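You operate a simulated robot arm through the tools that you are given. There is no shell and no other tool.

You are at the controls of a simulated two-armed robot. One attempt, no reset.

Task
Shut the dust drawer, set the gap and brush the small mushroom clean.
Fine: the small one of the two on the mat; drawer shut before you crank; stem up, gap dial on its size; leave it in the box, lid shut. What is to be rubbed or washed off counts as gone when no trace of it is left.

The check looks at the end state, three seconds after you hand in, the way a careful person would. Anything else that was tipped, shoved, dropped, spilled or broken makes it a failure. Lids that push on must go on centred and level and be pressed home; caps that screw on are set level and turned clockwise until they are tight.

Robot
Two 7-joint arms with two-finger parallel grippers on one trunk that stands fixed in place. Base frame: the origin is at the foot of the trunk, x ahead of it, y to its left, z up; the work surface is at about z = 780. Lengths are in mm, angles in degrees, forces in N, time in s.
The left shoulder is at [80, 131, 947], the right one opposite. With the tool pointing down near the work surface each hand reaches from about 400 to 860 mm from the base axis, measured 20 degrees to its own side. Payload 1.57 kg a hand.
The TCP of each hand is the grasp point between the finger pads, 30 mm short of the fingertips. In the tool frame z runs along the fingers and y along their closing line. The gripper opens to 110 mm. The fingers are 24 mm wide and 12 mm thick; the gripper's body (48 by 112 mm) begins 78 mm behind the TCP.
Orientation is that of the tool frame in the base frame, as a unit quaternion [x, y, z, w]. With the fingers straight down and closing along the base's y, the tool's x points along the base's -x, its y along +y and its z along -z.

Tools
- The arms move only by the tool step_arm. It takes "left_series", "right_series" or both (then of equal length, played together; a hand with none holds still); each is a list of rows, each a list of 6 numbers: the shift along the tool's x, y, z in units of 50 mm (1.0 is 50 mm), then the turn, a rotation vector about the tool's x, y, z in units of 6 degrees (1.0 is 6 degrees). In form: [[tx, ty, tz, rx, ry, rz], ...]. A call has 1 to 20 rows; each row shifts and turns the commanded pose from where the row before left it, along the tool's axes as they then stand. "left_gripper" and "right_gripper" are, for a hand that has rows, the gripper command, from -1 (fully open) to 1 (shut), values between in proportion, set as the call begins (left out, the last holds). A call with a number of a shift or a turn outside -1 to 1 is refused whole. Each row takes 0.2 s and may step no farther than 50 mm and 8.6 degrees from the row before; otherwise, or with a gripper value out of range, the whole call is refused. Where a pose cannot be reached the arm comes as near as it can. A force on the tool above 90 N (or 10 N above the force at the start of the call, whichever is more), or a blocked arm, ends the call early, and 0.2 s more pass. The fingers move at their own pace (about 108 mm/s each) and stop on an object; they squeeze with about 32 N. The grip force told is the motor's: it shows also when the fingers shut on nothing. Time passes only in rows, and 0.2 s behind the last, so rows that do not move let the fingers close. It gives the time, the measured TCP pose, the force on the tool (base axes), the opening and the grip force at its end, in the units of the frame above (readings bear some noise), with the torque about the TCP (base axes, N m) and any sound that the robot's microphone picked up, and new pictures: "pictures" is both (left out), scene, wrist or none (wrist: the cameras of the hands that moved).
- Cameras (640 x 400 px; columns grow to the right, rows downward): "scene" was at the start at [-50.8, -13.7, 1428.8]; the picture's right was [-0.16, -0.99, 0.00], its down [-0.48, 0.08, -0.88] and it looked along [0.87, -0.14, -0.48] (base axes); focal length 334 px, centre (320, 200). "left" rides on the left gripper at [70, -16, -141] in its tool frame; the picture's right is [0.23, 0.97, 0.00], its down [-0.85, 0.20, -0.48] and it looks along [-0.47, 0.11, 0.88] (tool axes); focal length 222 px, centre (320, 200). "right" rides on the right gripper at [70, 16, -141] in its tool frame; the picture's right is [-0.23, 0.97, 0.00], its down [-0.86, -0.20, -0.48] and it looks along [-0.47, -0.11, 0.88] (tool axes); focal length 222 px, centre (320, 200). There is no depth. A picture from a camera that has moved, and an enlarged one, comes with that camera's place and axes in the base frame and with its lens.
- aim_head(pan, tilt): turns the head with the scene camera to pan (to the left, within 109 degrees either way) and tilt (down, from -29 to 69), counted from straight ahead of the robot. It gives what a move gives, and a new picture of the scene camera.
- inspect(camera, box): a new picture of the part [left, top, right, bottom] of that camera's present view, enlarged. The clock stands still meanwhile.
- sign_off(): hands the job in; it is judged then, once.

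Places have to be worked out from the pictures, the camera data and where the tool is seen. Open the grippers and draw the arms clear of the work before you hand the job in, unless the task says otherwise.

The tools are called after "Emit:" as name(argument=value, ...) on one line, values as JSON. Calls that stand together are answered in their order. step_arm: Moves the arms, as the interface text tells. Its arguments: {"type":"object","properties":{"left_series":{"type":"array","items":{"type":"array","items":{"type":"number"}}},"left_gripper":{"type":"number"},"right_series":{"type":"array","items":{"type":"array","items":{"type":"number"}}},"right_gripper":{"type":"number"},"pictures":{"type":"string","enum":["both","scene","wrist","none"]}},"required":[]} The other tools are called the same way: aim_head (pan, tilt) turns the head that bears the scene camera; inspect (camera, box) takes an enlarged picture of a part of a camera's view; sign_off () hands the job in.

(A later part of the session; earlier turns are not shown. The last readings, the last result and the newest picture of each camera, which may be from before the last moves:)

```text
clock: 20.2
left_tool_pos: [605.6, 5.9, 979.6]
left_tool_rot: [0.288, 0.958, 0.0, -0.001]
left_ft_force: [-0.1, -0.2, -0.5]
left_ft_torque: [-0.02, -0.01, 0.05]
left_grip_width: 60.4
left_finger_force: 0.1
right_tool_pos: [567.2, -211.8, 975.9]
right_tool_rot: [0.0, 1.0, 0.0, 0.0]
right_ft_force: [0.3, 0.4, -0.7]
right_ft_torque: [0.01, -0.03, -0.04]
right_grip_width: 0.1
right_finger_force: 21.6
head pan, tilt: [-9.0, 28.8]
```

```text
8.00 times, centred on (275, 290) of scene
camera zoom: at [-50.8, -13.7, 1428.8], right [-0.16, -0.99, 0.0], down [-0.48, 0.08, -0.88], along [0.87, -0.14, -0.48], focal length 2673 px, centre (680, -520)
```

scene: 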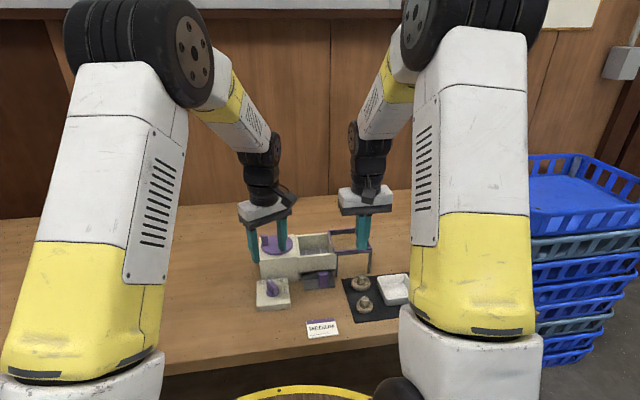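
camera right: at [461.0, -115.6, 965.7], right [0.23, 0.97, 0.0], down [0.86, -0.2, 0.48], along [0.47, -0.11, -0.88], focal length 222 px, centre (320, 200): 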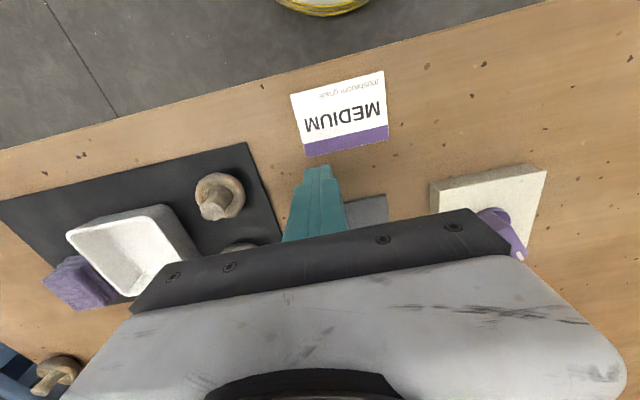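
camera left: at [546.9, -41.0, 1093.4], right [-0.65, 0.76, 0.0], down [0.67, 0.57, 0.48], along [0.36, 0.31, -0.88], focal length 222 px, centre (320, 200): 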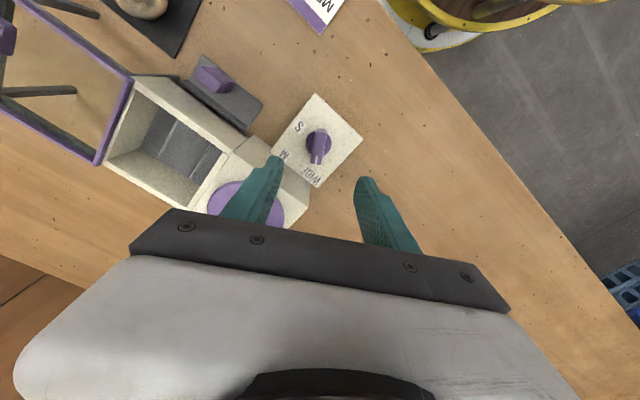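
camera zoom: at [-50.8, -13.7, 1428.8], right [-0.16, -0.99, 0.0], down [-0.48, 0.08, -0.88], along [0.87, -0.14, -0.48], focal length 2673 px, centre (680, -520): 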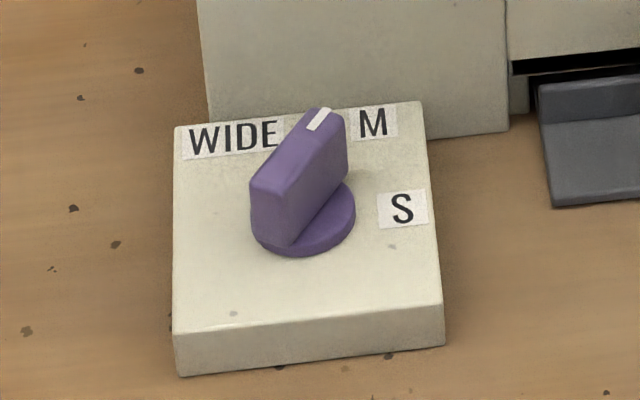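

The pointer sits in the same spot again (seems a detent), pointing to M. Now I pull the left hand away to the left and bring the right hand above the small mushroom with a part-open gripper.

Emit:
step_arm(left_series=[[-0.3, 0.8, -0.3, 0, 0, -1], [-0.3, 0.8, -0.3, 0, 0, -1], [-0.3, 0.8, -0.3, 0, 0, -1], [-0.2, 0.8, 0, 0, 0, -1], [-0.1, 0.8, 0, 0, 0, -1], [0, 0.4, 0, 0, 0, -0.6], [0, 0, 0, 0, 0, 0]], right_series=[[0.2, -0.03, 0.25, 0, 0, 0], [0.2, -0.03, 0.25, 0, 0, 0], [0.2, -0.03, 0.25, 0, 0, 0], [0.17, -0.03, 0.25, 0, 0, 0], [0, 0, 0.25, 0, 0, 0], [0, 0, 0.25, 0, 0, 0], [0, 0, 0, 0, 0, 0]], right_gripper=0.2)

Emit:
inspect(camera="right", box=[240, 60, 420, 240])

Emit:
inspect(camera="scene", box=[325, 245, 405, 325])

```text
clock: 21.8
left_tool_pos: [731.4, 188.0, 1024.3]
left_tool_rot: [-0.003, 1.0, 0.0, 0.0]
left_ft_force: [0.3, -0.2, 0.0]
left_ft_torque: [-0.01, 0.02, 0.03]
left_grip_width: 60.6
left_finger_force: 0.1
right_tool_pos: [528.6, -217.2, 901.1]
right_tool_rot: [0.001, 1.0, 0.0, 0.0]
right_ft_force: [-0.1, -0.5, -0.4]
right_ft_torque: [0.0, 0.0, -0.01]
right_grip_width: 44.1
right_finger_force: 0.0
head pan, tilt: [-9.0, 28.8]
camera right: at [459.6, -201.6, 1041.2], right [0.23, 0.97, 0.0], down [0.86, -0.2, 0.48], along [0.47, -0.11, -0.88], focal length 222 px, centre (320, 200)
camera left: at [661.2, 171.3, 1167.2], right [-0.23, 0.97, 0.0], down [0.85, 0.2, 0.48], along [0.47, 0.11, -0.88], focal length 222 px, centre (320, 200)
```

scene: 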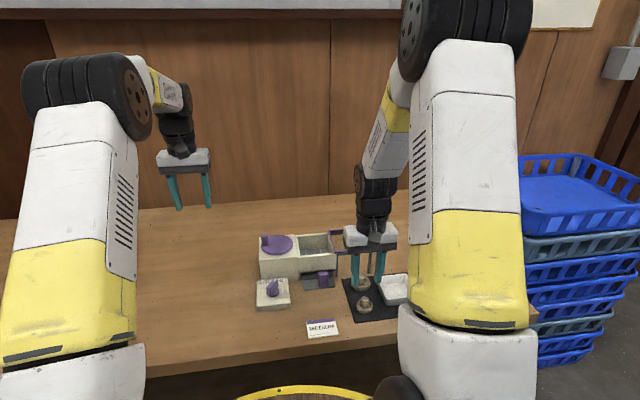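
right: 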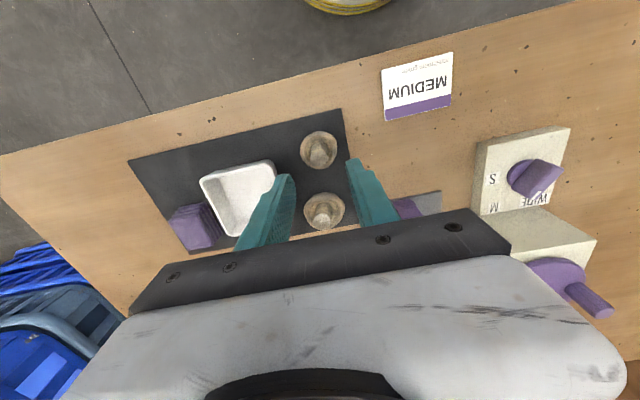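
left: 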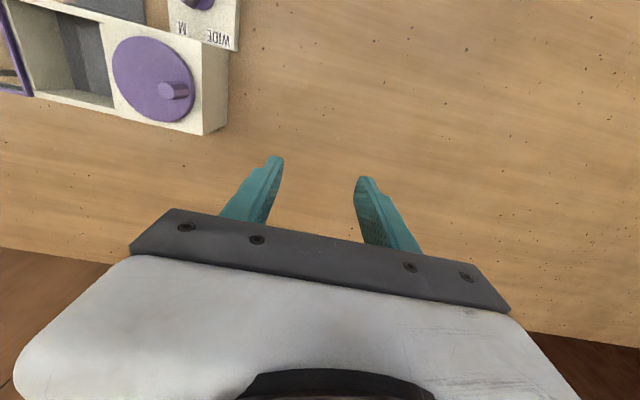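

```text
2.22 times, centred on (330, 150) of right
camera zoom: at [459.6, -201.6, 1041.2], right [0.23, 0.97, 0.0], down [0.86, -0.2, 0.48], along [0.47, -0.11, -0.88], focal length 494 px, centre (298, 311)
```

zoom: 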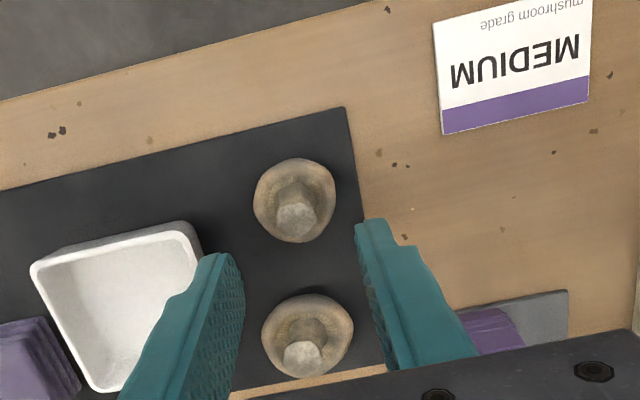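

```text
5.00 times, centred on (365, 285) of scene
camera zoom: at [-50.8, -13.7, 1428.8], right [-0.16, -0.99, 0.0], down [-0.48, 0.08, -0.88], along [0.87, -0.14, -0.48], focal length 1670 px, centre (95, -225)
```

zoom: 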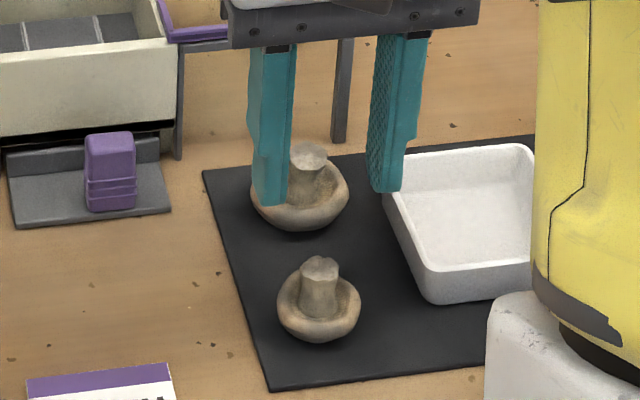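

Stem top triangulates to (530, -218), matching the hand within 1 mm. I descend so the fingertips flank the stem above the cap.

Emit:
step_arm(right_series=[[-0.02, -0.02, 0.6, 0, 0, 0], [0, 0, 0.5, 0, 0, 0], [0, 0, 0.16, 0, 0, 0], [0, 0, 0, 0, 0, 0]], pictures="none")

Emit:
inspect(camera="scene", box=[325, 265, 405, 325])

Emit:
inspect(camera="right", box=[240, 80, 420, 240])

```text
clock: 22.8
left_tool_pos: [732.8, 187.5, 1025.5]
left_tool_rot: [-0.002, 1.0, 0.0, 0.001]
left_ft_force: [0.5, 0.5, -0.4]
left_ft_torque: [0.03, -0.02, 0.0]
left_grip_width: 60.5
left_finger_force: 0.0
right_tool_pos: [529.9, -218.9, 838.0]
right_tool_rot: [-0.001, 1.0, 0.0, 0.001]
right_ft_force: [0.3, 0.9, -0.9]
right_ft_torque: [0.01, -0.02, 0.0]
right_grip_width: 43.8
right_finger_force: 0.0
head pan, tilt: [-9.0, 28.8]
```

```text
6.67 times, centred on (365, 295) of scene
camera zoom: at [-50.8, -13.7, 1428.8], right [-0.16, -0.99, 0.0], down [-0.48, 0.08, -0.88], along [0.87, -0.14, -0.48], focal length 2227 px, centre (20, -433)
```

zoom: 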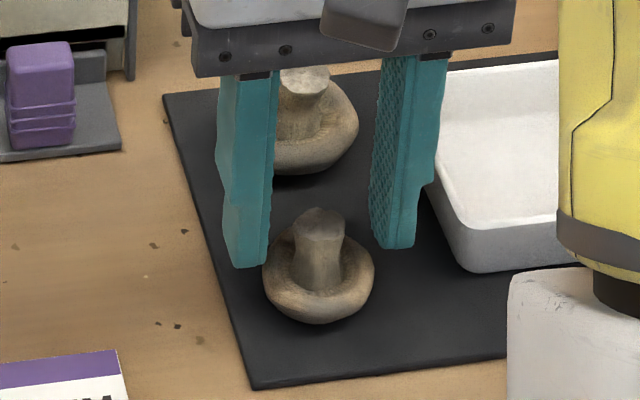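

```text
2.50 times, centred on (330, 160) of right
camera zoom: at [461.1, -202.4, 978.4], right [0.23, 0.97, 0.0], down [0.86, -0.2, 0.48], along [0.47, -0.11, -0.88], focal length 555 px, centre (295, 300)
```

zoom: 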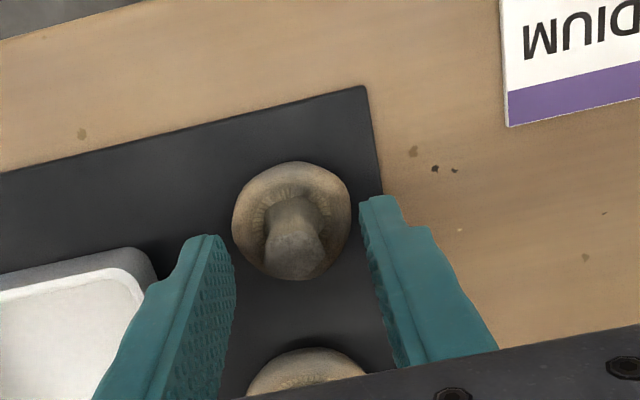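

The fingertips flank the stem at z≈808, clear of the cap rim. I close on the stem.

Emit:
step_arm(right_series=[[0, 0, 0.04, 0, 0, 0], [0, 0, 0, 0, 0, 0], [0, 0, 0, 0, 0, 0], [0, 0, 0, 0, 0, 0]], right_gripper=1, pictures="none")

Emit:
inspect(camera="scene", box=[325, 265, 405, 325])

```text
clock: 23.8
left_tool_pos: [731.4, 186.8, 1024.9]
left_tool_rot: [-0.002, 1.0, 0.0, -0.001]
left_ft_force: [-0.6, 0.6, -0.1]
left_ft_torque: [0.01, 0.03, 0.0]
left_grip_width: 60.4
left_finger_force: 0.0
right_tool_pos: [531.5, -217.0, 835.4]
right_tool_rot: [0.0, 1.0, 0.0, 0.001]
right_ft_force: [0.7, -0.6, 10.3]
right_ft_torque: [-0.02, -0.01, 0.01]
right_grip_width: 15.9
right_finger_force: 12.2
head pan, tilt: [-9.0, 28.8]
```

```text
6.67 times, centred on (365, 295) of scene
camera zoom: at [-51.0, -13.7, 1428.8], right [-0.16, -0.99, 0.0], down [-0.48, 0.08, -0.88], along [0.87, -0.14, -0.48], focal length 2227 px, centre (20, -433)
```

zoom: 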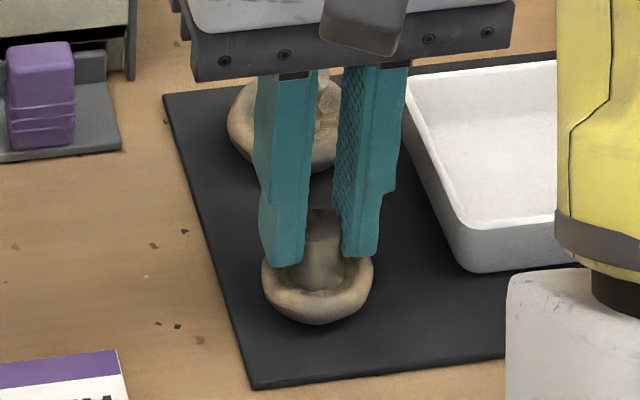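

Gripped at ~16 mm. I lift gently first and check it stays in the fingers.

Emit:
step_arm(right_series=[[0, 0, -0.1, 0, 0, 0], [0, 0, -0.3, 0, 0, 0], [0, 0, -0.5, 0, 0, 0], [0, 0, 0, 0, 0, 0]], pictures="none")

Emit:
inspect(camera="scene", box=[325, 245, 405, 325])

```text
clock: 24.8
left_tool_pos: [730.8, 188.4, 1024.4]
left_tool_rot: [-0.001, 1.0, 0.0, 0.001]
left_ft_force: [-0.2, 0.2, 0.3]
left_ft_torque: [-0.03, 0.0, 0.0]
left_grip_width: 60.3
left_finger_force: 0.1
right_tool_pos: [529.2, -219.1, 880.3]
right_tool_rot: [0.0, 1.0, 0.0, 0.0]
right_ft_force: [1.3, 0.2, -0.5]
right_ft_torque: [0.01, 0.01, -0.01]
right_grip_width: 15.8
right_finger_force: 12.5
head pan, tilt: [-9.0, 28.8]
```

```text
5.00 times, centred on (365, 285) of scene
camera zoom: at [-50.7, -13.7, 1428.8], right [-0.16, -0.99, 0.0], down [-0.48, 0.08, -0.88], along [0.87, -0.14, -0.48], focal length 1670 px, centre (95, -225)
```

zoom: 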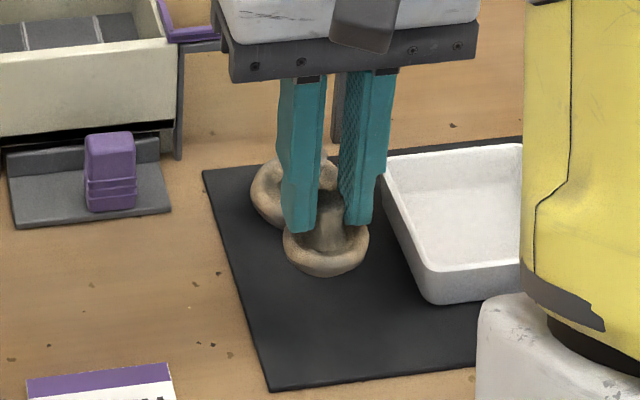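

The mushroom hangs upright in the fingers. I lift higher and carry it above the box centre (~(708, -119)).

Emit:
step_arm(right_series=[[0, 0, -0.8, 0, 0, 0], [0, 0, -0.8, 0, 0, 0], [0, 0, -0.4, 0, 0, 0], [-0.5, 0.28, 0, 0, 0, 0], [-0.6, 0.34, 0, 0, 0, 0], [-0.6, 0.34, 0, 0, 0, 0], [-0.6, 0.34, 0, 0, 0, 0], [-0.6, 0.34, 0, 0, 0, 0], [-0.5, 0.28, 0, 0, 0, 0], [-0.18, 0.08, 0, 0, 0, 0], [0, 0, 0, 0, 0, 0]])

Emit:
inspect(camera="scene", box=[260, 200, 380, 290])

Emit:
inspect(camera="right", box=[220, 60, 420, 240])

```text
clock: 27.2
left_tool_pos: [731.2, 186.9, 1026.3]
left_tool_rot: [-0.001, 1.0, -0.001, 0.0]
left_ft_force: [0.4, -0.6, -0.5]
left_ft_torque: [0.0, 0.0, 0.01]
left_grip_width: 60.5
left_finger_force: 0.1
right_tool_pos: [709.8, -118.8, 979.8]
right_tool_rot: [0.0, 1.0, 0.0, 0.0]
right_ft_force: [-0.5, 0.8, 0.1]
right_ft_torque: [-0.04, 0.02, 0.0]
right_grip_width: 15.8
right_finger_force: 12.1
head pan, tilt: [-9.0, 28.8]
camera right: at [640.2, -102.2, 1120.9], right [0.23, 0.97, 0.0], down [0.86, -0.2, 0.48], along [0.47, -0.11, -0.88], focal length 222 px, centre (320, 200)
```

scene: 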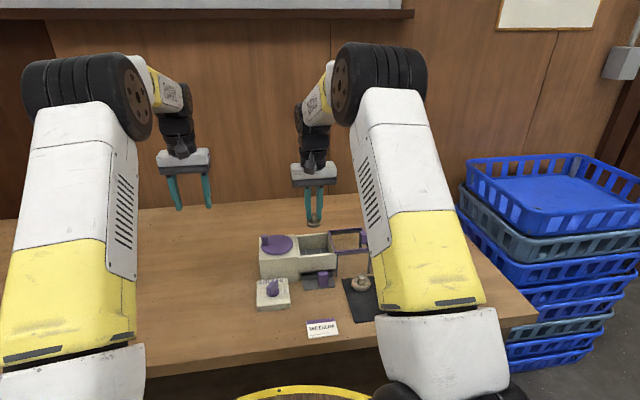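
right: 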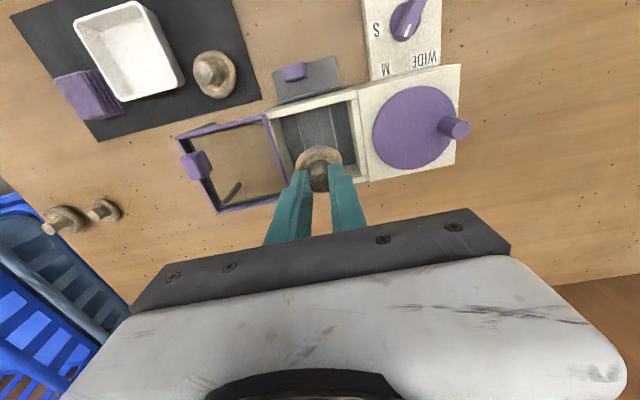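

```text
4.44 times, centred on (320, 245) of scene
camera zoom: at [-50.7, -13.7, 1428.8], right [-0.16, -0.99, 0.0], down [-0.48, 0.08, -0.88], along [0.87, -0.14, -0.48], focal length 1485 px, centre (320, 0)
```

zoom: 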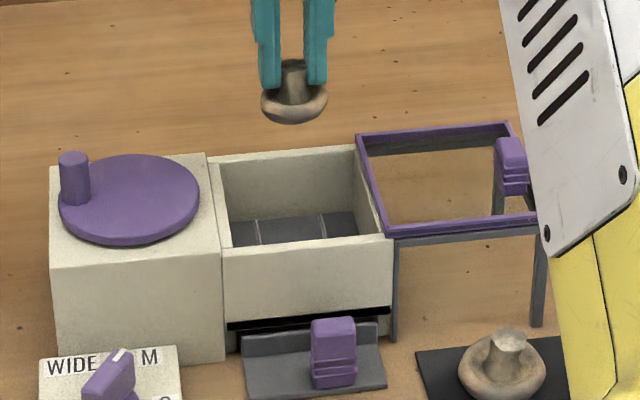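

```text
2.22 times, centred on (320, 150) of right
camera zoom: at [640.2, -102.2, 1120.9], right [0.23, 0.97, 0.0], down [0.86, -0.2, 0.48], along [0.47, -0.11, -0.88], focal length 494 px, centre (320, 311)
```

zoom: 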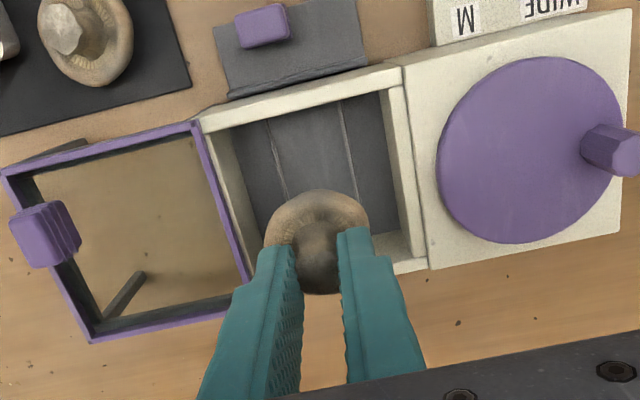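

Mushroom hangs over the box centre (box x 659–763, y −168…−68, floor ≈ z 814). I lower it, slowing near the floor.

Emit:
step_arm(right_series=[[-0.02, 0, 0.5, 0, 0, 0], [0, 0, 0.6, 0, 0, 0], [0, 0, 0.5, 0, 0, 0], [0, 0, 0.3, 0, 0, 0], [0, 0, 0.14, 0, 0, 0], [0, 0, 0, 0, 0, 0]], pictures="none")

Emit:
inspect(camera="scene", box=[260, 200, 380, 290])

Emit:
inspect(camera="left", box=[0, 0, 240, 150])

```text
clock: 28.6
left_tool_pos: [731.8, 186.5, 1025.1]
left_tool_rot: [-0.002, 1.0, 0.0, 0.0]
left_ft_force: [-0.1, -0.8, 0.5]
left_ft_torque: [-0.01, -0.01, 0.0]
left_grip_width: 60.5
left_finger_force: 0.1
right_tool_pos: [707.6, -118.2, 877.8]
right_tool_rot: [0.001, 1.0, -0.001, 0.0]
right_ft_force: [-0.3, 0.6, -0.8]
right_ft_torque: [-0.01, -0.04, -0.02]
right_grip_width: 15.9
right_finger_force: 12.2
head pan, tilt: [-9.0, 28.8]
```

```text
4.44 times, centred on (320, 245) of scene
camera zoom: at [-50.7, -13.7, 1428.8], right [-0.16, -0.99, 0.0], down [-0.48, 0.08, -0.88], along [0.87, -0.14, -0.48], focal length 1485 px, centre (320, 0)
```

zoom: 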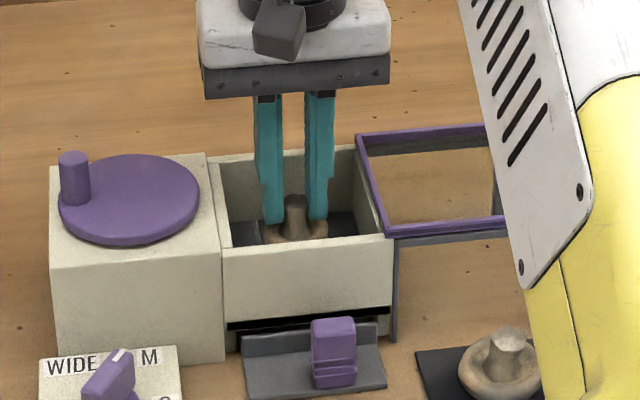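

```text
2.67 times, centred on (120, 75) of left
camera zoom: at [661.2, 171.2, 1167.1], right [-0.23, 0.97, 0.0], down [0.85, 0.2, 0.48], along [0.47, 0.11, -0.88], focal length 592 px, centre (853, 533)
```

zoom: 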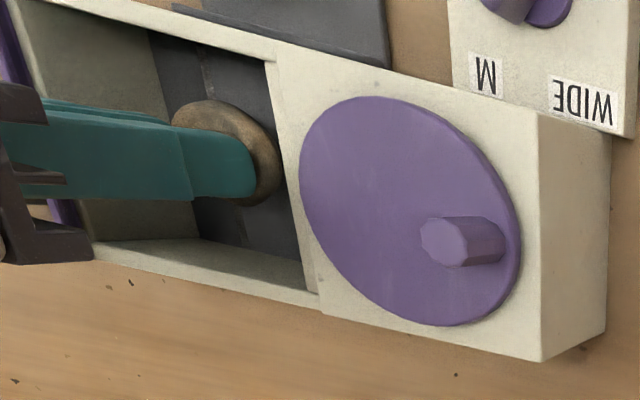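

Not in contact yet (force near zero). I lower in small steps until the force shows the floor.

Emit:
step_arm(right_series=[[0, 0, 0.06, 0, 0, 0], [0, 0, 0.06, 0, 0, 0], [0, 0, 0, 0, 0, 0]], pictures="none")

Emit:
step_arm(right_series=[[0, 0, 0.05, 0, 0, 0], [0, 0, 0, 0, 0, 0]], pictures="none")

```text
clock: 29.4
left_tool_pos: [731.2, 187.2, 1026.0]
left_tool_rot: [-0.002, 1.0, 0.0, 0.0]
left_ft_force: [0.3, -0.3, 0.6]
left_ft_torque: [0.01, 0.01, -0.01]
left_grip_width: 60.5
left_finger_force: 0.0
right_tool_pos: [708.7, -118.9, 872.8]
right_tool_rot: [-0.001, 1.0, 0.0, 0.0]
right_ft_force: [-0.3, -0.5, -0.2]
right_ft_torque: [0.02, -0.01, -0.01]
right_grip_width: 15.5
right_finger_force: 12.4
head pan, tilt: [-9.0, 28.8]
```

```text
clock: 30.0
left_tool_pos: [732.5, 187.4, 1025.1]
left_tool_rot: [-0.002, 1.0, 0.0, 0.0]
left_ft_force: [-0.4, -0.2, 0.0]
left_ft_torque: [0.01, 0.04, 0.0]
left_grip_width: 60.8
left_finger_force: 0.2
right_tool_pos: [708.6, -119.0, 869.6]
right_tool_rot: [0.0, 1.0, 0.0, 0.001]
right_ft_force: [0.6, -0.1, 0.1]
right_ft_torque: [-0.02, 0.02, -0.03]
right_grip_width: 15.8
right_finger_force: 12.1
head pan, tilt: [-9.0, 28.8]
```

Still no contact at 869.6; I go on in 2–3 mm steps.

Emit:
step_arm(right_series=[[0, 0, 0.05, 0, 0, 0], [0, 0, 0.05, 0, 0, 0], [0, 0, 0, 0, 0, 0]], pictures="none")

Emit:
step_arm(right_series=[[0, 0, 0.05, 0, 0, 0], [0, 0, 0, 0, 0, 0]], pictures="none")

Emit:
inspect(camera="left", box=[0, 0, 160, 120])

```text
clock: 30.8
left_tool_pos: [730.9, 187.3, 1025.9]
left_tool_rot: [-0.002, 1.0, 0.0, 0.0]
left_ft_force: [-0.1, -0.1, -0.1]
left_ft_torque: [0.04, 0.01, 0.0]
left_grip_width: 60.6
left_finger_force: 0.0
right_tool_pos: [709.2, -118.7, 866.5]
right_tool_rot: [0.0, 1.0, 0.0, 0.001]
right_ft_force: [-1.0, -1.5, 10.3]
right_ft_torque: [-0.03, 0.11, 0.0]
right_grip_width: 15.8
right_finger_force: 12.3
head pan, tilt: [-9.0, 28.8]
```

```text
clock: 31.4
left_tool_pos: [731.6, 187.3, 1025.0]
left_tool_rot: [-0.003, 1.0, 0.001, 0.0]
left_ft_force: [0.6, 0.3, -1.2]
left_ft_torque: [-0.01, -0.01, -0.01]
left_grip_width: 60.5
left_finger_force: 0.0
right_tool_pos: [708.7, -116.6, 861.9]
right_tool_rot: [0.0, 1.0, 0.0, 0.001]
right_ft_force: [3.1, -0.7, 8.5]
right_ft_torque: [-0.02, -0.07, 0.02]
right_grip_width: 15.7
right_finger_force: 11.6
head pan, tilt: [-9.0, 28.8]
```

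```text
3.33 times, centred on (80, 60) of left
camera zoom: at [661.0, 171.2, 1167.2], right [-0.23, 0.97, 0.0], down [0.85, 0.2, 0.48], along [0.47, 0.11, -0.88], focal length 740 px, centre (1120, 667)
```

zoom: 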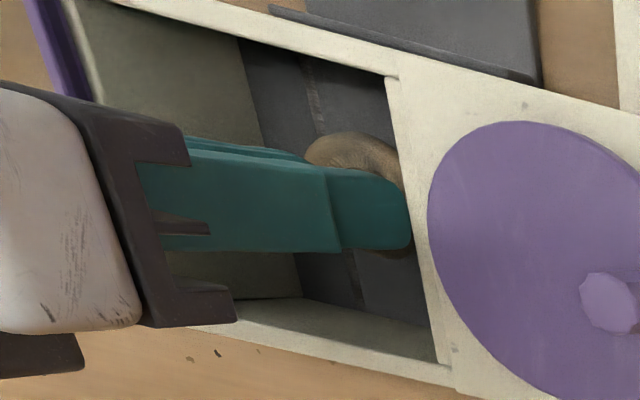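

Floor contact felt (~10 N). I release with a modest opening and lift straight up.

Emit:
step_arm(right_series=[[0, 0, -0.05, 0, 0, 0], [0, 0, 0, 0, 0, 0], [0, 0, 0, 0, 0, 0], [0, 0, -0.2, 0, 0, 0], [0, 0, -0.6, 0, 0, 0], [0, 0, -0.8, 0, 0, 0], [0, 0, -0.8, 0, 0, 0], [0, 0, 0, 0, 0, 0]], right_gripper=0.25, pictures="none")

Emit:
inspect(camera="right", box=[200, 60, 400, 240])

Emit:
inspect(camera="left", box=[0, 0, 160, 120])

Emit:
inspect(camera="scene", box=[260, 200, 380, 290])

```text
clock: 33.2
left_tool_pos: [732.6, 186.3, 1022.8]
left_tool_rot: [-0.002, 1.0, 0.0, 0.0]
left_ft_force: [-0.5, -0.5, 0.6]
left_ft_torque: [0.02, 0.02, -0.01]
left_grip_width: 60.7
left_finger_force: 0.1
right_tool_pos: [709.0, -119.3, 984.9]
right_tool_rot: [-0.001, 1.0, 0.0, -0.001]
right_ft_force: [-0.3, 1.1, -1.6]
right_ft_torque: [-0.02, 0.03, -0.01]
right_grip_width: 41.3
right_finger_force: 0.1
head pan, tilt: [-9.0, 28.8]
```

```text
2.22 times, centred on (300, 150) of right
camera zoom: at [641.0, -102.7, 1125.8], right [0.23, 0.97, 0.0], down [0.86, -0.2, 0.48], along [0.47, -0.11, -0.88], focal length 494 px, centre (364, 311)
```

zoom: 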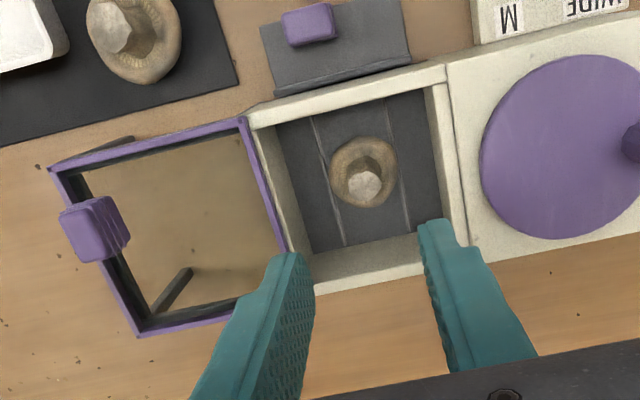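

```text
3.33 times, centred on (80, 60) of left
camera zoom: at [661.2, 171.2, 1167.1], right [-0.23, 0.97, 0.0], down [0.85, 0.2, 0.48], along [0.47, 0.11, -0.88], focal length 740 px, centre (1120, 667)
```

zoom: 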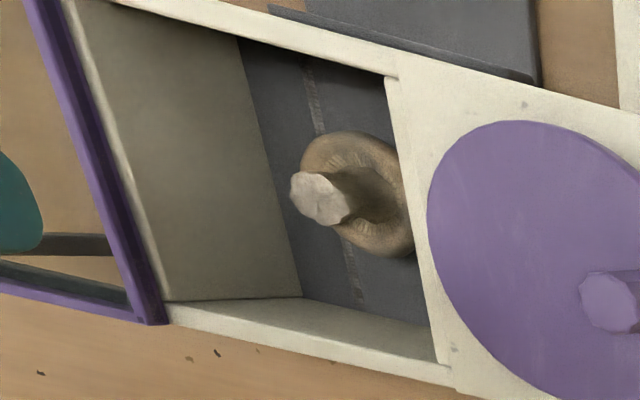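

```text
4.44 times, centred on (320, 245) of scene
camera zoom: at [-50.7, -13.7, 1428.8], right [-0.16, -0.99, 0.0], down [-0.48, 0.08, -0.88], along [0.87, -0.14, -0.48], focal length 1485 px, centre (320, 0)
```

zoom: 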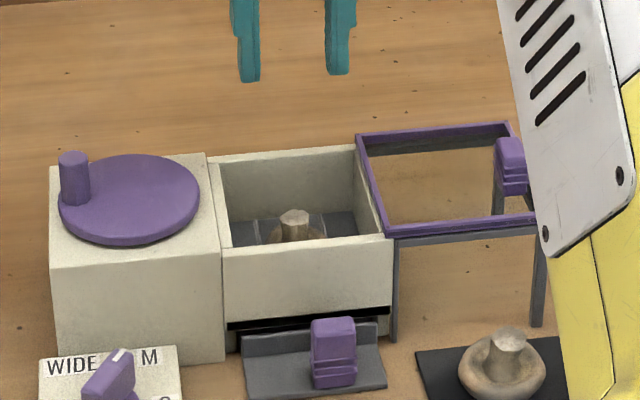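

The mushroom stands stem-up at the middle of the box. The lid handle triangulates to about (691, −246), z 875–903; I bring the right hand over it, open 60 mm.

Emit:
step_arm(right_series=[[0.12, -0.85, 0, 0, 0, 0], [0.12, -0.85, 0, 0, 0, 0], [0.12, -0.84, 0, 0, 0, 0], [0, 0, 0.4, 0, 0, 0], [0, 0, 0, 0, 0, 0]], right_gripper=-0.1)

Emit:
inspect(camera="right", box=[220, 60, 420, 240])

Emit:
inspect(camera="scene", box=[310, 195, 390, 265])

```text
clock: 34.4
left_tool_pos: [732.5, 186.9, 1023.7]
left_tool_rot: [-0.002, 1.0, 0.0, 0.0]
left_ft_force: [-0.4, 0.0, 0.2]
left_ft_torque: [0.02, -0.02, 0.0]
left_grip_width: 60.5
left_finger_force: 0.1
right_tool_pos: [691.1, -246.0, 964.4]
right_tool_rot: [0.0, 1.0, 0.0, 0.001]
right_ft_force: [-0.6, 0.4, -0.6]
right_ft_torque: [0.02, 0.01, 0.0]
right_grip_width: 60.6
right_finger_force: 0.1
head pan, tilt: [-9.0, 28.8]
camera right: at [622.7, -229.4, 1105.3], right [0.23, 0.97, 0.0], down [0.86, -0.2, 0.48], along [0.47, -0.11, -0.88], focal length 222 px, centre (320, 200)
```

scene: 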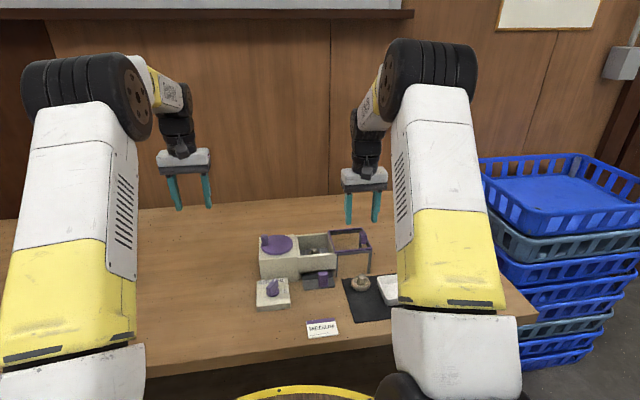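
right: 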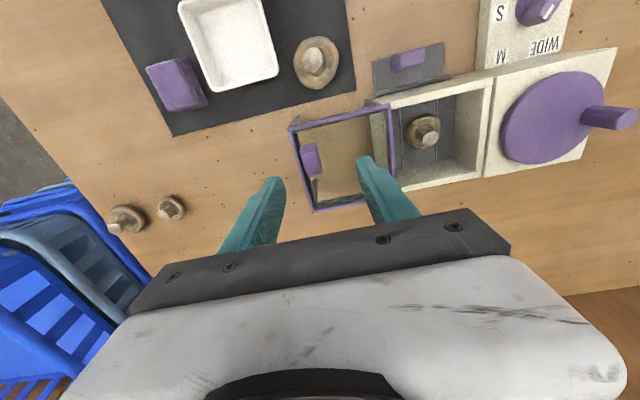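

```text
2.22 times, centred on (320, 150) of right
camera zoom: at [622.7, -229.4, 1105.3], right [0.23, 0.97, 0.0], down [0.86, -0.2, 0.48], along [0.47, -0.11, -0.88], focal length 494 px, centre (320, 311)
```

zoom: 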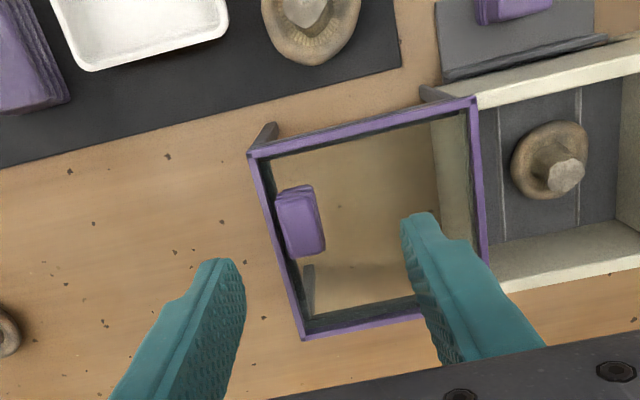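

```text
5.71 times, centred on (350, 230) of scene
camera zoom: at [-50.8, -13.7, 1428.8], right [-0.16, -0.99, 0.0], down [-0.48, 0.08, -0.88], along [0.87, -0.14, -0.48], focal length 1909 px, centre (149, 29)
```

zoom: 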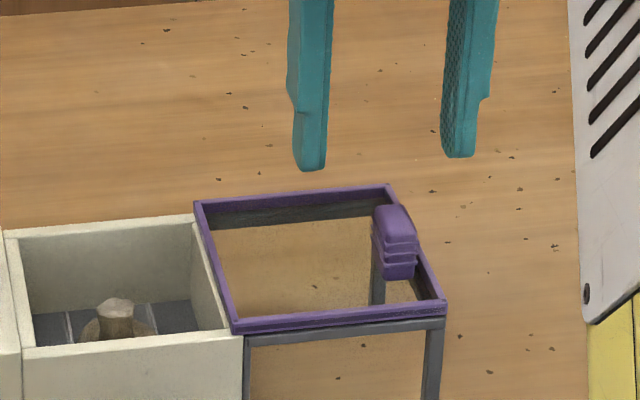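

Handle refined to (689, −253), top z ≈ 898. I correct y by −7 mm and descend to TCP z ≈ 911 with tips just above the pane.

Emit:
step_arm(right_series=[[0.02, -0.14, 0.4, 0, 0, 0], [0, 0, 0.4, 0, 0, 0], [0, 0, 0.26, 0, 0, 0], [0, 0, 0, 0, 0, 0]], pictures="none")

Emit:
inspect(camera="scene", box=[310, 195, 390, 265])

Emit:
inspect(camera="right", box=[220, 60, 420, 240])

```text
clock: 35.4
left_tool_pos: [731.7, 186.5, 1025.8]
left_tool_rot: [-0.001, 1.0, 0.0, -0.001]
left_ft_force: [-0.2, 0.7, 0.6]
left_ft_torque: [-0.01, 0.01, 0.0]
left_grip_width: 60.8
left_finger_force: 0.1
right_tool_pos: [689.9, -252.3, 911.3]
right_tool_rot: [0.0, 1.0, 0.0, 0.001]
right_ft_force: [-0.3, 0.3, -0.7]
right_ft_torque: [0.01, 0.01, 0.01]
right_grip_width: 60.5
right_finger_force: 0.0
head pan, tilt: [-9.0, 28.8]
```

```text
5.71 times, centred on (350, 230) of scene
camera zoom: at [-50.7, -13.7, 1428.8], right [-0.16, -0.99, 0.0], down [-0.48, 0.08, -0.88], along [0.87, -0.14, -0.48], focal length 1909 px, centre (149, 29)
```

zoom: 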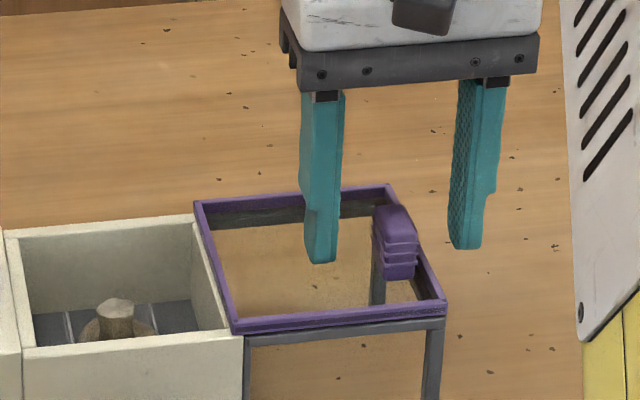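

```text
2.22 times, centred on (320, 150) of right
camera zoom: at [621.3, -236.8, 1052.3], right [0.23, 0.97, 0.0], down [0.86, -0.2, 0.48], along [0.47, -0.11, -0.88], focal length 494 px, centre (320, 311)
```

zoom: 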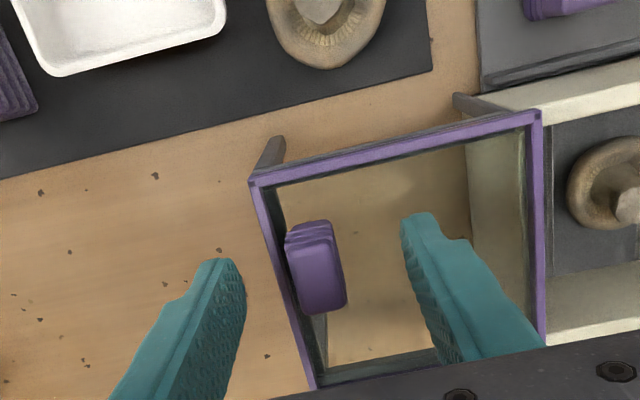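

Alignment is good. I close on the handle.

Emit:
step_arm(right_series=[[0.02, -0.03, 0, 0, 0, 0], [0, 0, 0, 0, 0, 0], [0, 0, 0, 0, 0, 0], [0, 0, 0, 0, 0, 0]], right_gripper=1, pictures="none")

Emit:
inspect(camera="scene", box=[310, 195, 390, 265])

```text
clock: 36.4
left_tool_pos: [731.9, 187.8, 1025.2]
left_tool_rot: [-0.002, 1.0, 0.001, 0.0]
left_ft_force: [-0.6, -0.4, -0.1]
left_ft_torque: [0.02, -0.02, 0.0]
left_grip_width: 60.3
left_finger_force: 0.1
right_tool_pos: [689.5, -254.5, 912.1]
right_tool_rot: [-0.001, 1.0, 0.0, 0.0]
right_ft_force: [1.9, 0.0, -0.5]
right_ft_torque: [0.01, -0.09, -0.05]
right_grip_width: 15.7
right_finger_force: 31.2
head pan, tilt: [-9.0, 28.8]
```

```text
5.71 times, centred on (350, 230) of scene
camera zoom: at [-50.7, -13.7, 1428.8], right [-0.16, -0.99, 0.0], down [-0.48, 0.08, -0.88], along [0.87, -0.14, -0.48], focal length 1909 px, centre (149, 29)
```

zoom: 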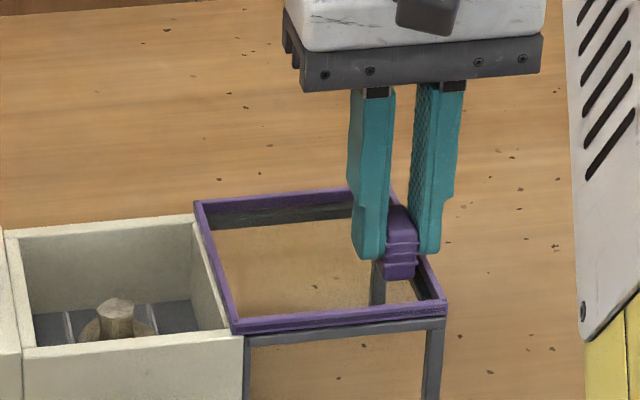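

Gripped. I pull the lid 10 mm to the left as a test and watch the force.

Emit:
step_arm(right_series=[[0, 0.1, 0, 0, 0, 0], [0, 0.1, 0, 0, 0, 0], [0, 0, 0, 0, 0, 0]], pictures="none")

Emit:
inspect(camera="scene", box=[290, 195, 390, 265])

```text
clock: 37.2
left_tool_pos: [731.9, 187.4, 1025.6]
left_tool_rot: [-0.002, 1.0, 0.0, 0.0]
left_ft_force: [0.3, -0.5, -0.6]
left_ft_torque: [0.01, -0.02, -0.04]
left_grip_width: 60.5
left_finger_force: 0.1
right_tool_pos: [689.8, -244.1, 912.1]
right_tool_rot: [0.0, 1.0, 0.001, -0.001]
right_ft_force: [1.9, -0.8, -3.4]
right_ft_torque: [-0.05, -0.63, -0.1]
right_grip_width: 15.8
right_finger_force: 31.6
head pan, tilt: [-9.0, 28.8]
```

```text
5.71 times, centred on (340, 230) of scene
camera zoom: at [-50.6, -13.8, 1428.8], right [-0.16, -0.99, 0.0], down [-0.48, 0.08, -0.88], along [0.87, -0.14, -0.48], focal length 1909 px, centre (206, 29)
```

zoom: 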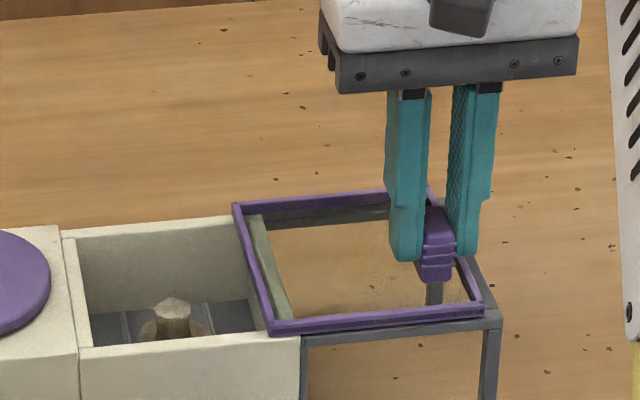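

The lid slides freely. I continue 75 mm further.

Emit:
step_arm(right_series=[[0, 0.25, 0, 0, 0, 0], [0, 0.25, 0, 0, 0, 0], [0, 0.25, 0, 0, 0, 0], [0, 0.25, 0, 0, 0, 0], [0, 0.25, 0, 0, 0, 0], [0, 0.25, 0, 0, 0, 0], [0, 0, 0, 0, 0, 0]], pictures="none")

Emit:
inspect(camera="scene", box=[270, 195, 370, 265])

```text
clock: 38.8
left_tool_pos: [732.0, 186.4, 1024.5]
left_tool_rot: [-0.002, 1.0, -0.001, 0.0]
left_ft_force: [0.3, -0.3, -0.8]
left_ft_torque: [0.0, -0.03, 0.0]
left_grip_width: 60.6
left_finger_force: 0.0
right_tool_pos: [690.0, -167.9, 911.0]
right_tool_rot: [-0.001, 1.0, 0.0, 0.0]
right_ft_force: [6.0, -0.6, -3.1]
right_ft_torque: [-0.03, 0.19, -0.04]
right_grip_width: 15.5
right_finger_force: 31.0
head pan, tilt: [-9.0, 28.8]
```

```text
5.71 times, centred on (320, 230) of scene
camera zoom: at [-50.4, -13.8, 1428.8], right [-0.16, -0.99, 0.0], down [-0.48, 0.08, -0.88], along [0.87, -0.14, -0.48], focal length 1909 px, centre (320, 29)
```

zoom: 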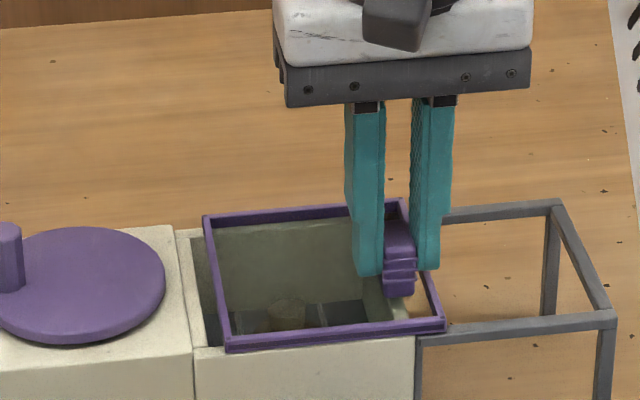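

About 15 mm remain. I go on slowly until the stop is felt.

Emit:
step_arm(right_series=[[0, 0.1, 0, 0, 0, 0], [0, 0.1, 0, 0, 0, 0], [0, 0.06, 0, 0, 0, 0]], pictures="none")

Emit:
inspect(camera="scene", box=[270, 195, 370, 265])

```text
clock: 39.6
left_tool_pos: [731.8, 186.8, 1025.6]
left_tool_rot: [-0.002, 1.0, 0.0, 0.0]
left_ft_force: [0.8, -0.2, -0.4]
left_ft_torque: [-0.02, 0.03, -0.01]
left_grip_width: 60.3
left_finger_force: 0.1
right_tool_pos: [689.3, -156.0, 911.0]
right_tool_rot: [0.0, 1.0, 0.0, 0.001]
right_ft_force: [0.5, -0.7, -1.6]
right_ft_torque: [-0.03, -0.51, -0.03]
right_grip_width: 15.6
right_finger_force: 30.8
head pan, tilt: [-9.0, 28.8]
```

```text
5.71 times, centred on (320, 230) of scene
camera zoom: at [-50.7, -13.8, 1428.8], right [-0.16, -0.99, 0.0], down [-0.48, 0.08, -0.88], along [0.87, -0.14, -0.48], focal length 1909 px, centre (320, 29)
```

zoom: 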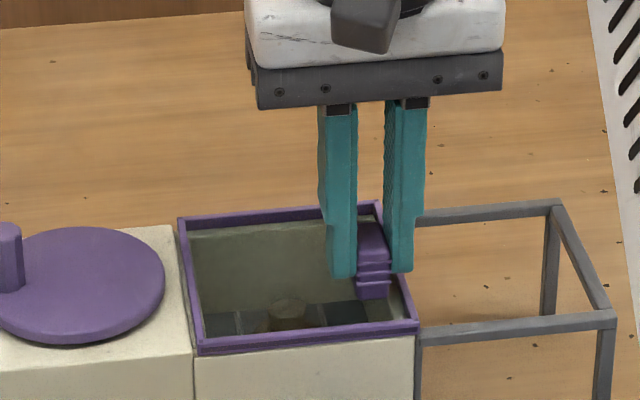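

Nearly aligned with the box edge; a few mm more until the stop.

Emit:
step_arm(right_series=[[0, 0.05, 0, 0, 0, 0], [0, 0.05, 0, 0, 0, 0]], pictures="none")

Emit:
inspect(camera="scene", box=[290, 215, 350, 265])

```text
clock: 40.2
left_tool_pos: [732.6, 186.1, 1024.3]
left_tool_rot: [-0.002, 1.0, 0.001, 0.001]
left_ft_force: [-0.6, 0.7, 0.5]
left_ft_torque: [0.02, 0.0, -0.01]
left_grip_width: 60.6
left_finger_force: 0.0
right_tool_pos: [688.2, -153.5, 911.2]
right_tool_rot: [0.001, 1.0, -0.001, -0.001]
right_ft_force: [0.9, -10.4, 3.6]
right_ft_torque: [-0.18, 0.42, 0.11]
right_grip_width: 15.9
right_finger_force: 31.5
head pan, tilt: [-9.0, 28.8]
```

```text
8.00 times, centred on (320, 240) of scene
camera zoom: at [-50.8, -14.2, 1428.8], right [-0.16, -0.99, 0.0], down [-0.48, 0.08, -0.88], along [0.87, -0.14, -0.48], focal length 2673 px, centre (320, -120)
```

zoom: 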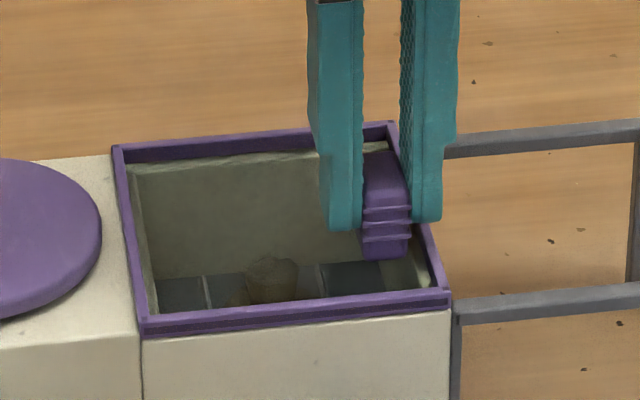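

A 10 N reaction shows the stop at 101 mm of travel. One more small push to confirm.

Emit:
step_arm(right_series=[[0, 0.06, 0, 0, 0, 0], [0, 0, 0, 0, 0, 0]], pictures="none")

```text
clock: 40.8
left_tool_pos: [733.1, 185.3, 1026.4]
left_tool_rot: [-0.002, 1.0, 0.0, 0.001]
left_ft_force: [-0.4, -0.9, 0.8]
left_ft_torque: [0.01, 0.04, 0.03]
left_grip_width: 60.5
left_finger_force: 0.0
right_tool_pos: [689.2, -153.4, 912.1]
right_tool_rot: [0.002, 1.0, -0.002, 0.0]
right_ft_force: [1.4, -28.9, 7.5]
right_ft_torque: [-0.46, 0.82, 0.22]
right_grip_width: 15.6
right_finger_force: 31.6
head pan, tilt: [-9.0, 28.8]
```

Confirmed: lid is against its stop. I unload, release and lift the right hand off to the right.

Emit:
step_arm(right_series=[[0, -0.1, 0, 0, 0, 0], [0, 0, 0, 0, 0, 0]], pictures="none")

Emit:
step_arm(right_series=[[0, 0, 0, 0, 0, 0], [0, 0, 0, 0, 0, 0], [0, 0, -0.5, 0, 0, 0], [0, 0, -0.8, 0, 0, 0], [0, 0, -0.8, 0, 0, 0], [0.4, -0.7, 0, 0, 0, 0], [0.4, -0.7, 0, 0, 0, 0], [0.4, -0.7, 0, 0, 0, 0], [0, 0, 0, 0, 0, 0]], right_gripper=0.3)

Emit:
inspect(camera="scene", box=[250, 215, 350, 285])

Emit:
inspect(camera="left", box=[0, 0, 240, 150])

Emit:
inspect(camera="right", box=[320, 60, 620, 220])

```text
clock: 41.4
left_tool_pos: [732.2, 186.7, 1025.4]
left_tool_rot: [0.0, 1.0, 0.0, 0.0]
left_ft_force: [-0.2, 0.1, -0.5]
left_ft_torque: [0.02, -0.01, 0.0]
left_grip_width: 60.6
left_finger_force: 0.1
right_tool_pos: [689.0, -153.3, 911.2]
right_tool_rot: [-0.001, 1.0, -0.001, 0.0]
right_ft_force: [0.1, -20.5, 5.1]
right_ft_torque: [-0.41, -0.3, -0.03]
right_grip_width: 15.5
right_finger_force: 31.5
head pan, tilt: [-9.0, 28.8]
```

```text
clock: 43.4
left_tool_pos: [732.8, 186.5, 1025.4]
left_tool_rot: [-0.002, 1.0, 0.0, 0.0]
left_ft_force: [0.5, 0.0, 0.1]
left_ft_torque: [0.02, -0.02, -0.03]
left_grip_width: 60.6
left_finger_force: 0.0
right_tool_pos: [629.1, -258.0, 1018.4]
right_tool_rot: [0.0, 1.0, 0.0, 0.0]
right_ft_force: [0.0, 0.3, -0.5]
right_ft_torque: [0.01, 0.0, 0.0]
right_grip_width: 38.4
right_finger_force: 0.1
head pan, tilt: [-9.0, 28.8]
camera right: at [560.3, -242.2, 1158.7], right [0.23, 0.97, 0.0], down [0.86, -0.2, 0.48], along [0.47, -0.11, -0.88], focal length 222 px, centre (320, 200)
```

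scene: 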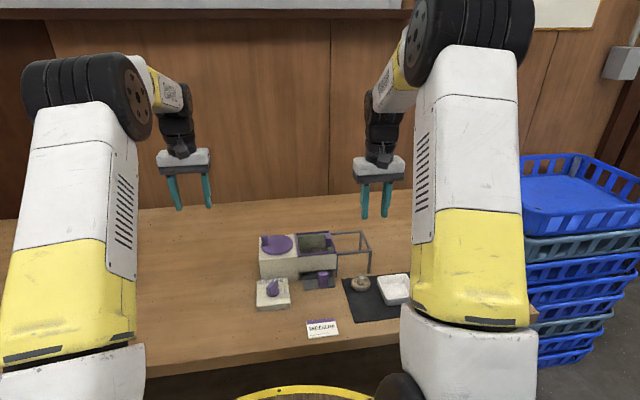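
right: 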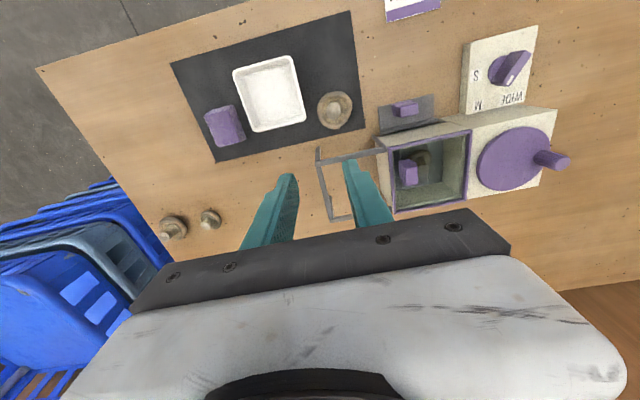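

```text
5.71 times, centred on (300, 250) of scene
camera zoom: at [-50.8, -13.7, 1428.8], right [-0.16, -0.99, 0.0], down [-0.48, 0.08, -0.88], along [0.87, -0.14, -0.48], focal length 1909 px, centre (434, -86)
```

zoom: 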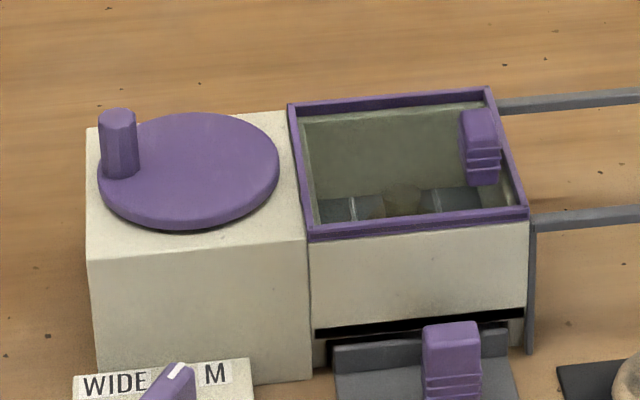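

```text
2.67 times, centred on (120, 75) of left
camera zoom: at [661.2, 171.1, 1167.1], right [-0.23, 0.97, 0.0], down [0.85, 0.2, 0.48], along [0.47, 0.11, -0.88], focal length 592 px, centre (853, 533)
```

zoom: 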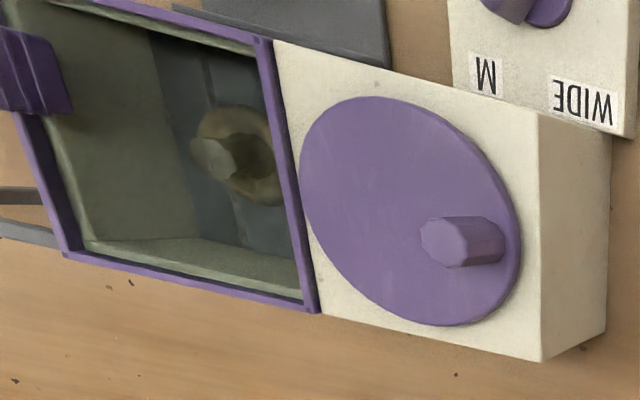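

```text
2.13 times, centred on (470, 140) of right
camera zoom: at [560.3, -242.2, 1158.7], right [0.23, 0.97, 0.0], down [0.86, -0.2, 0.48], along [0.47, -0.11, -0.88], focal length 474 px, centre (0, 328)
```

zoom: 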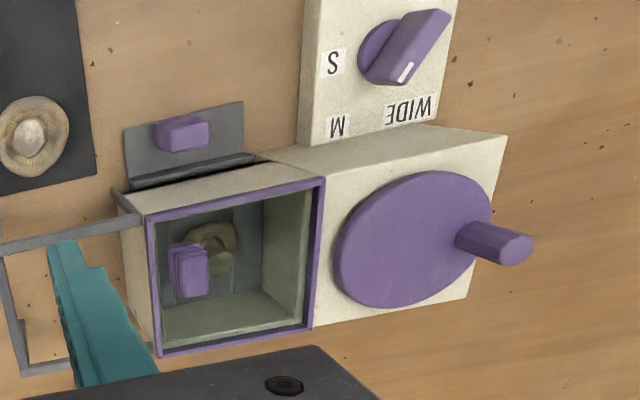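

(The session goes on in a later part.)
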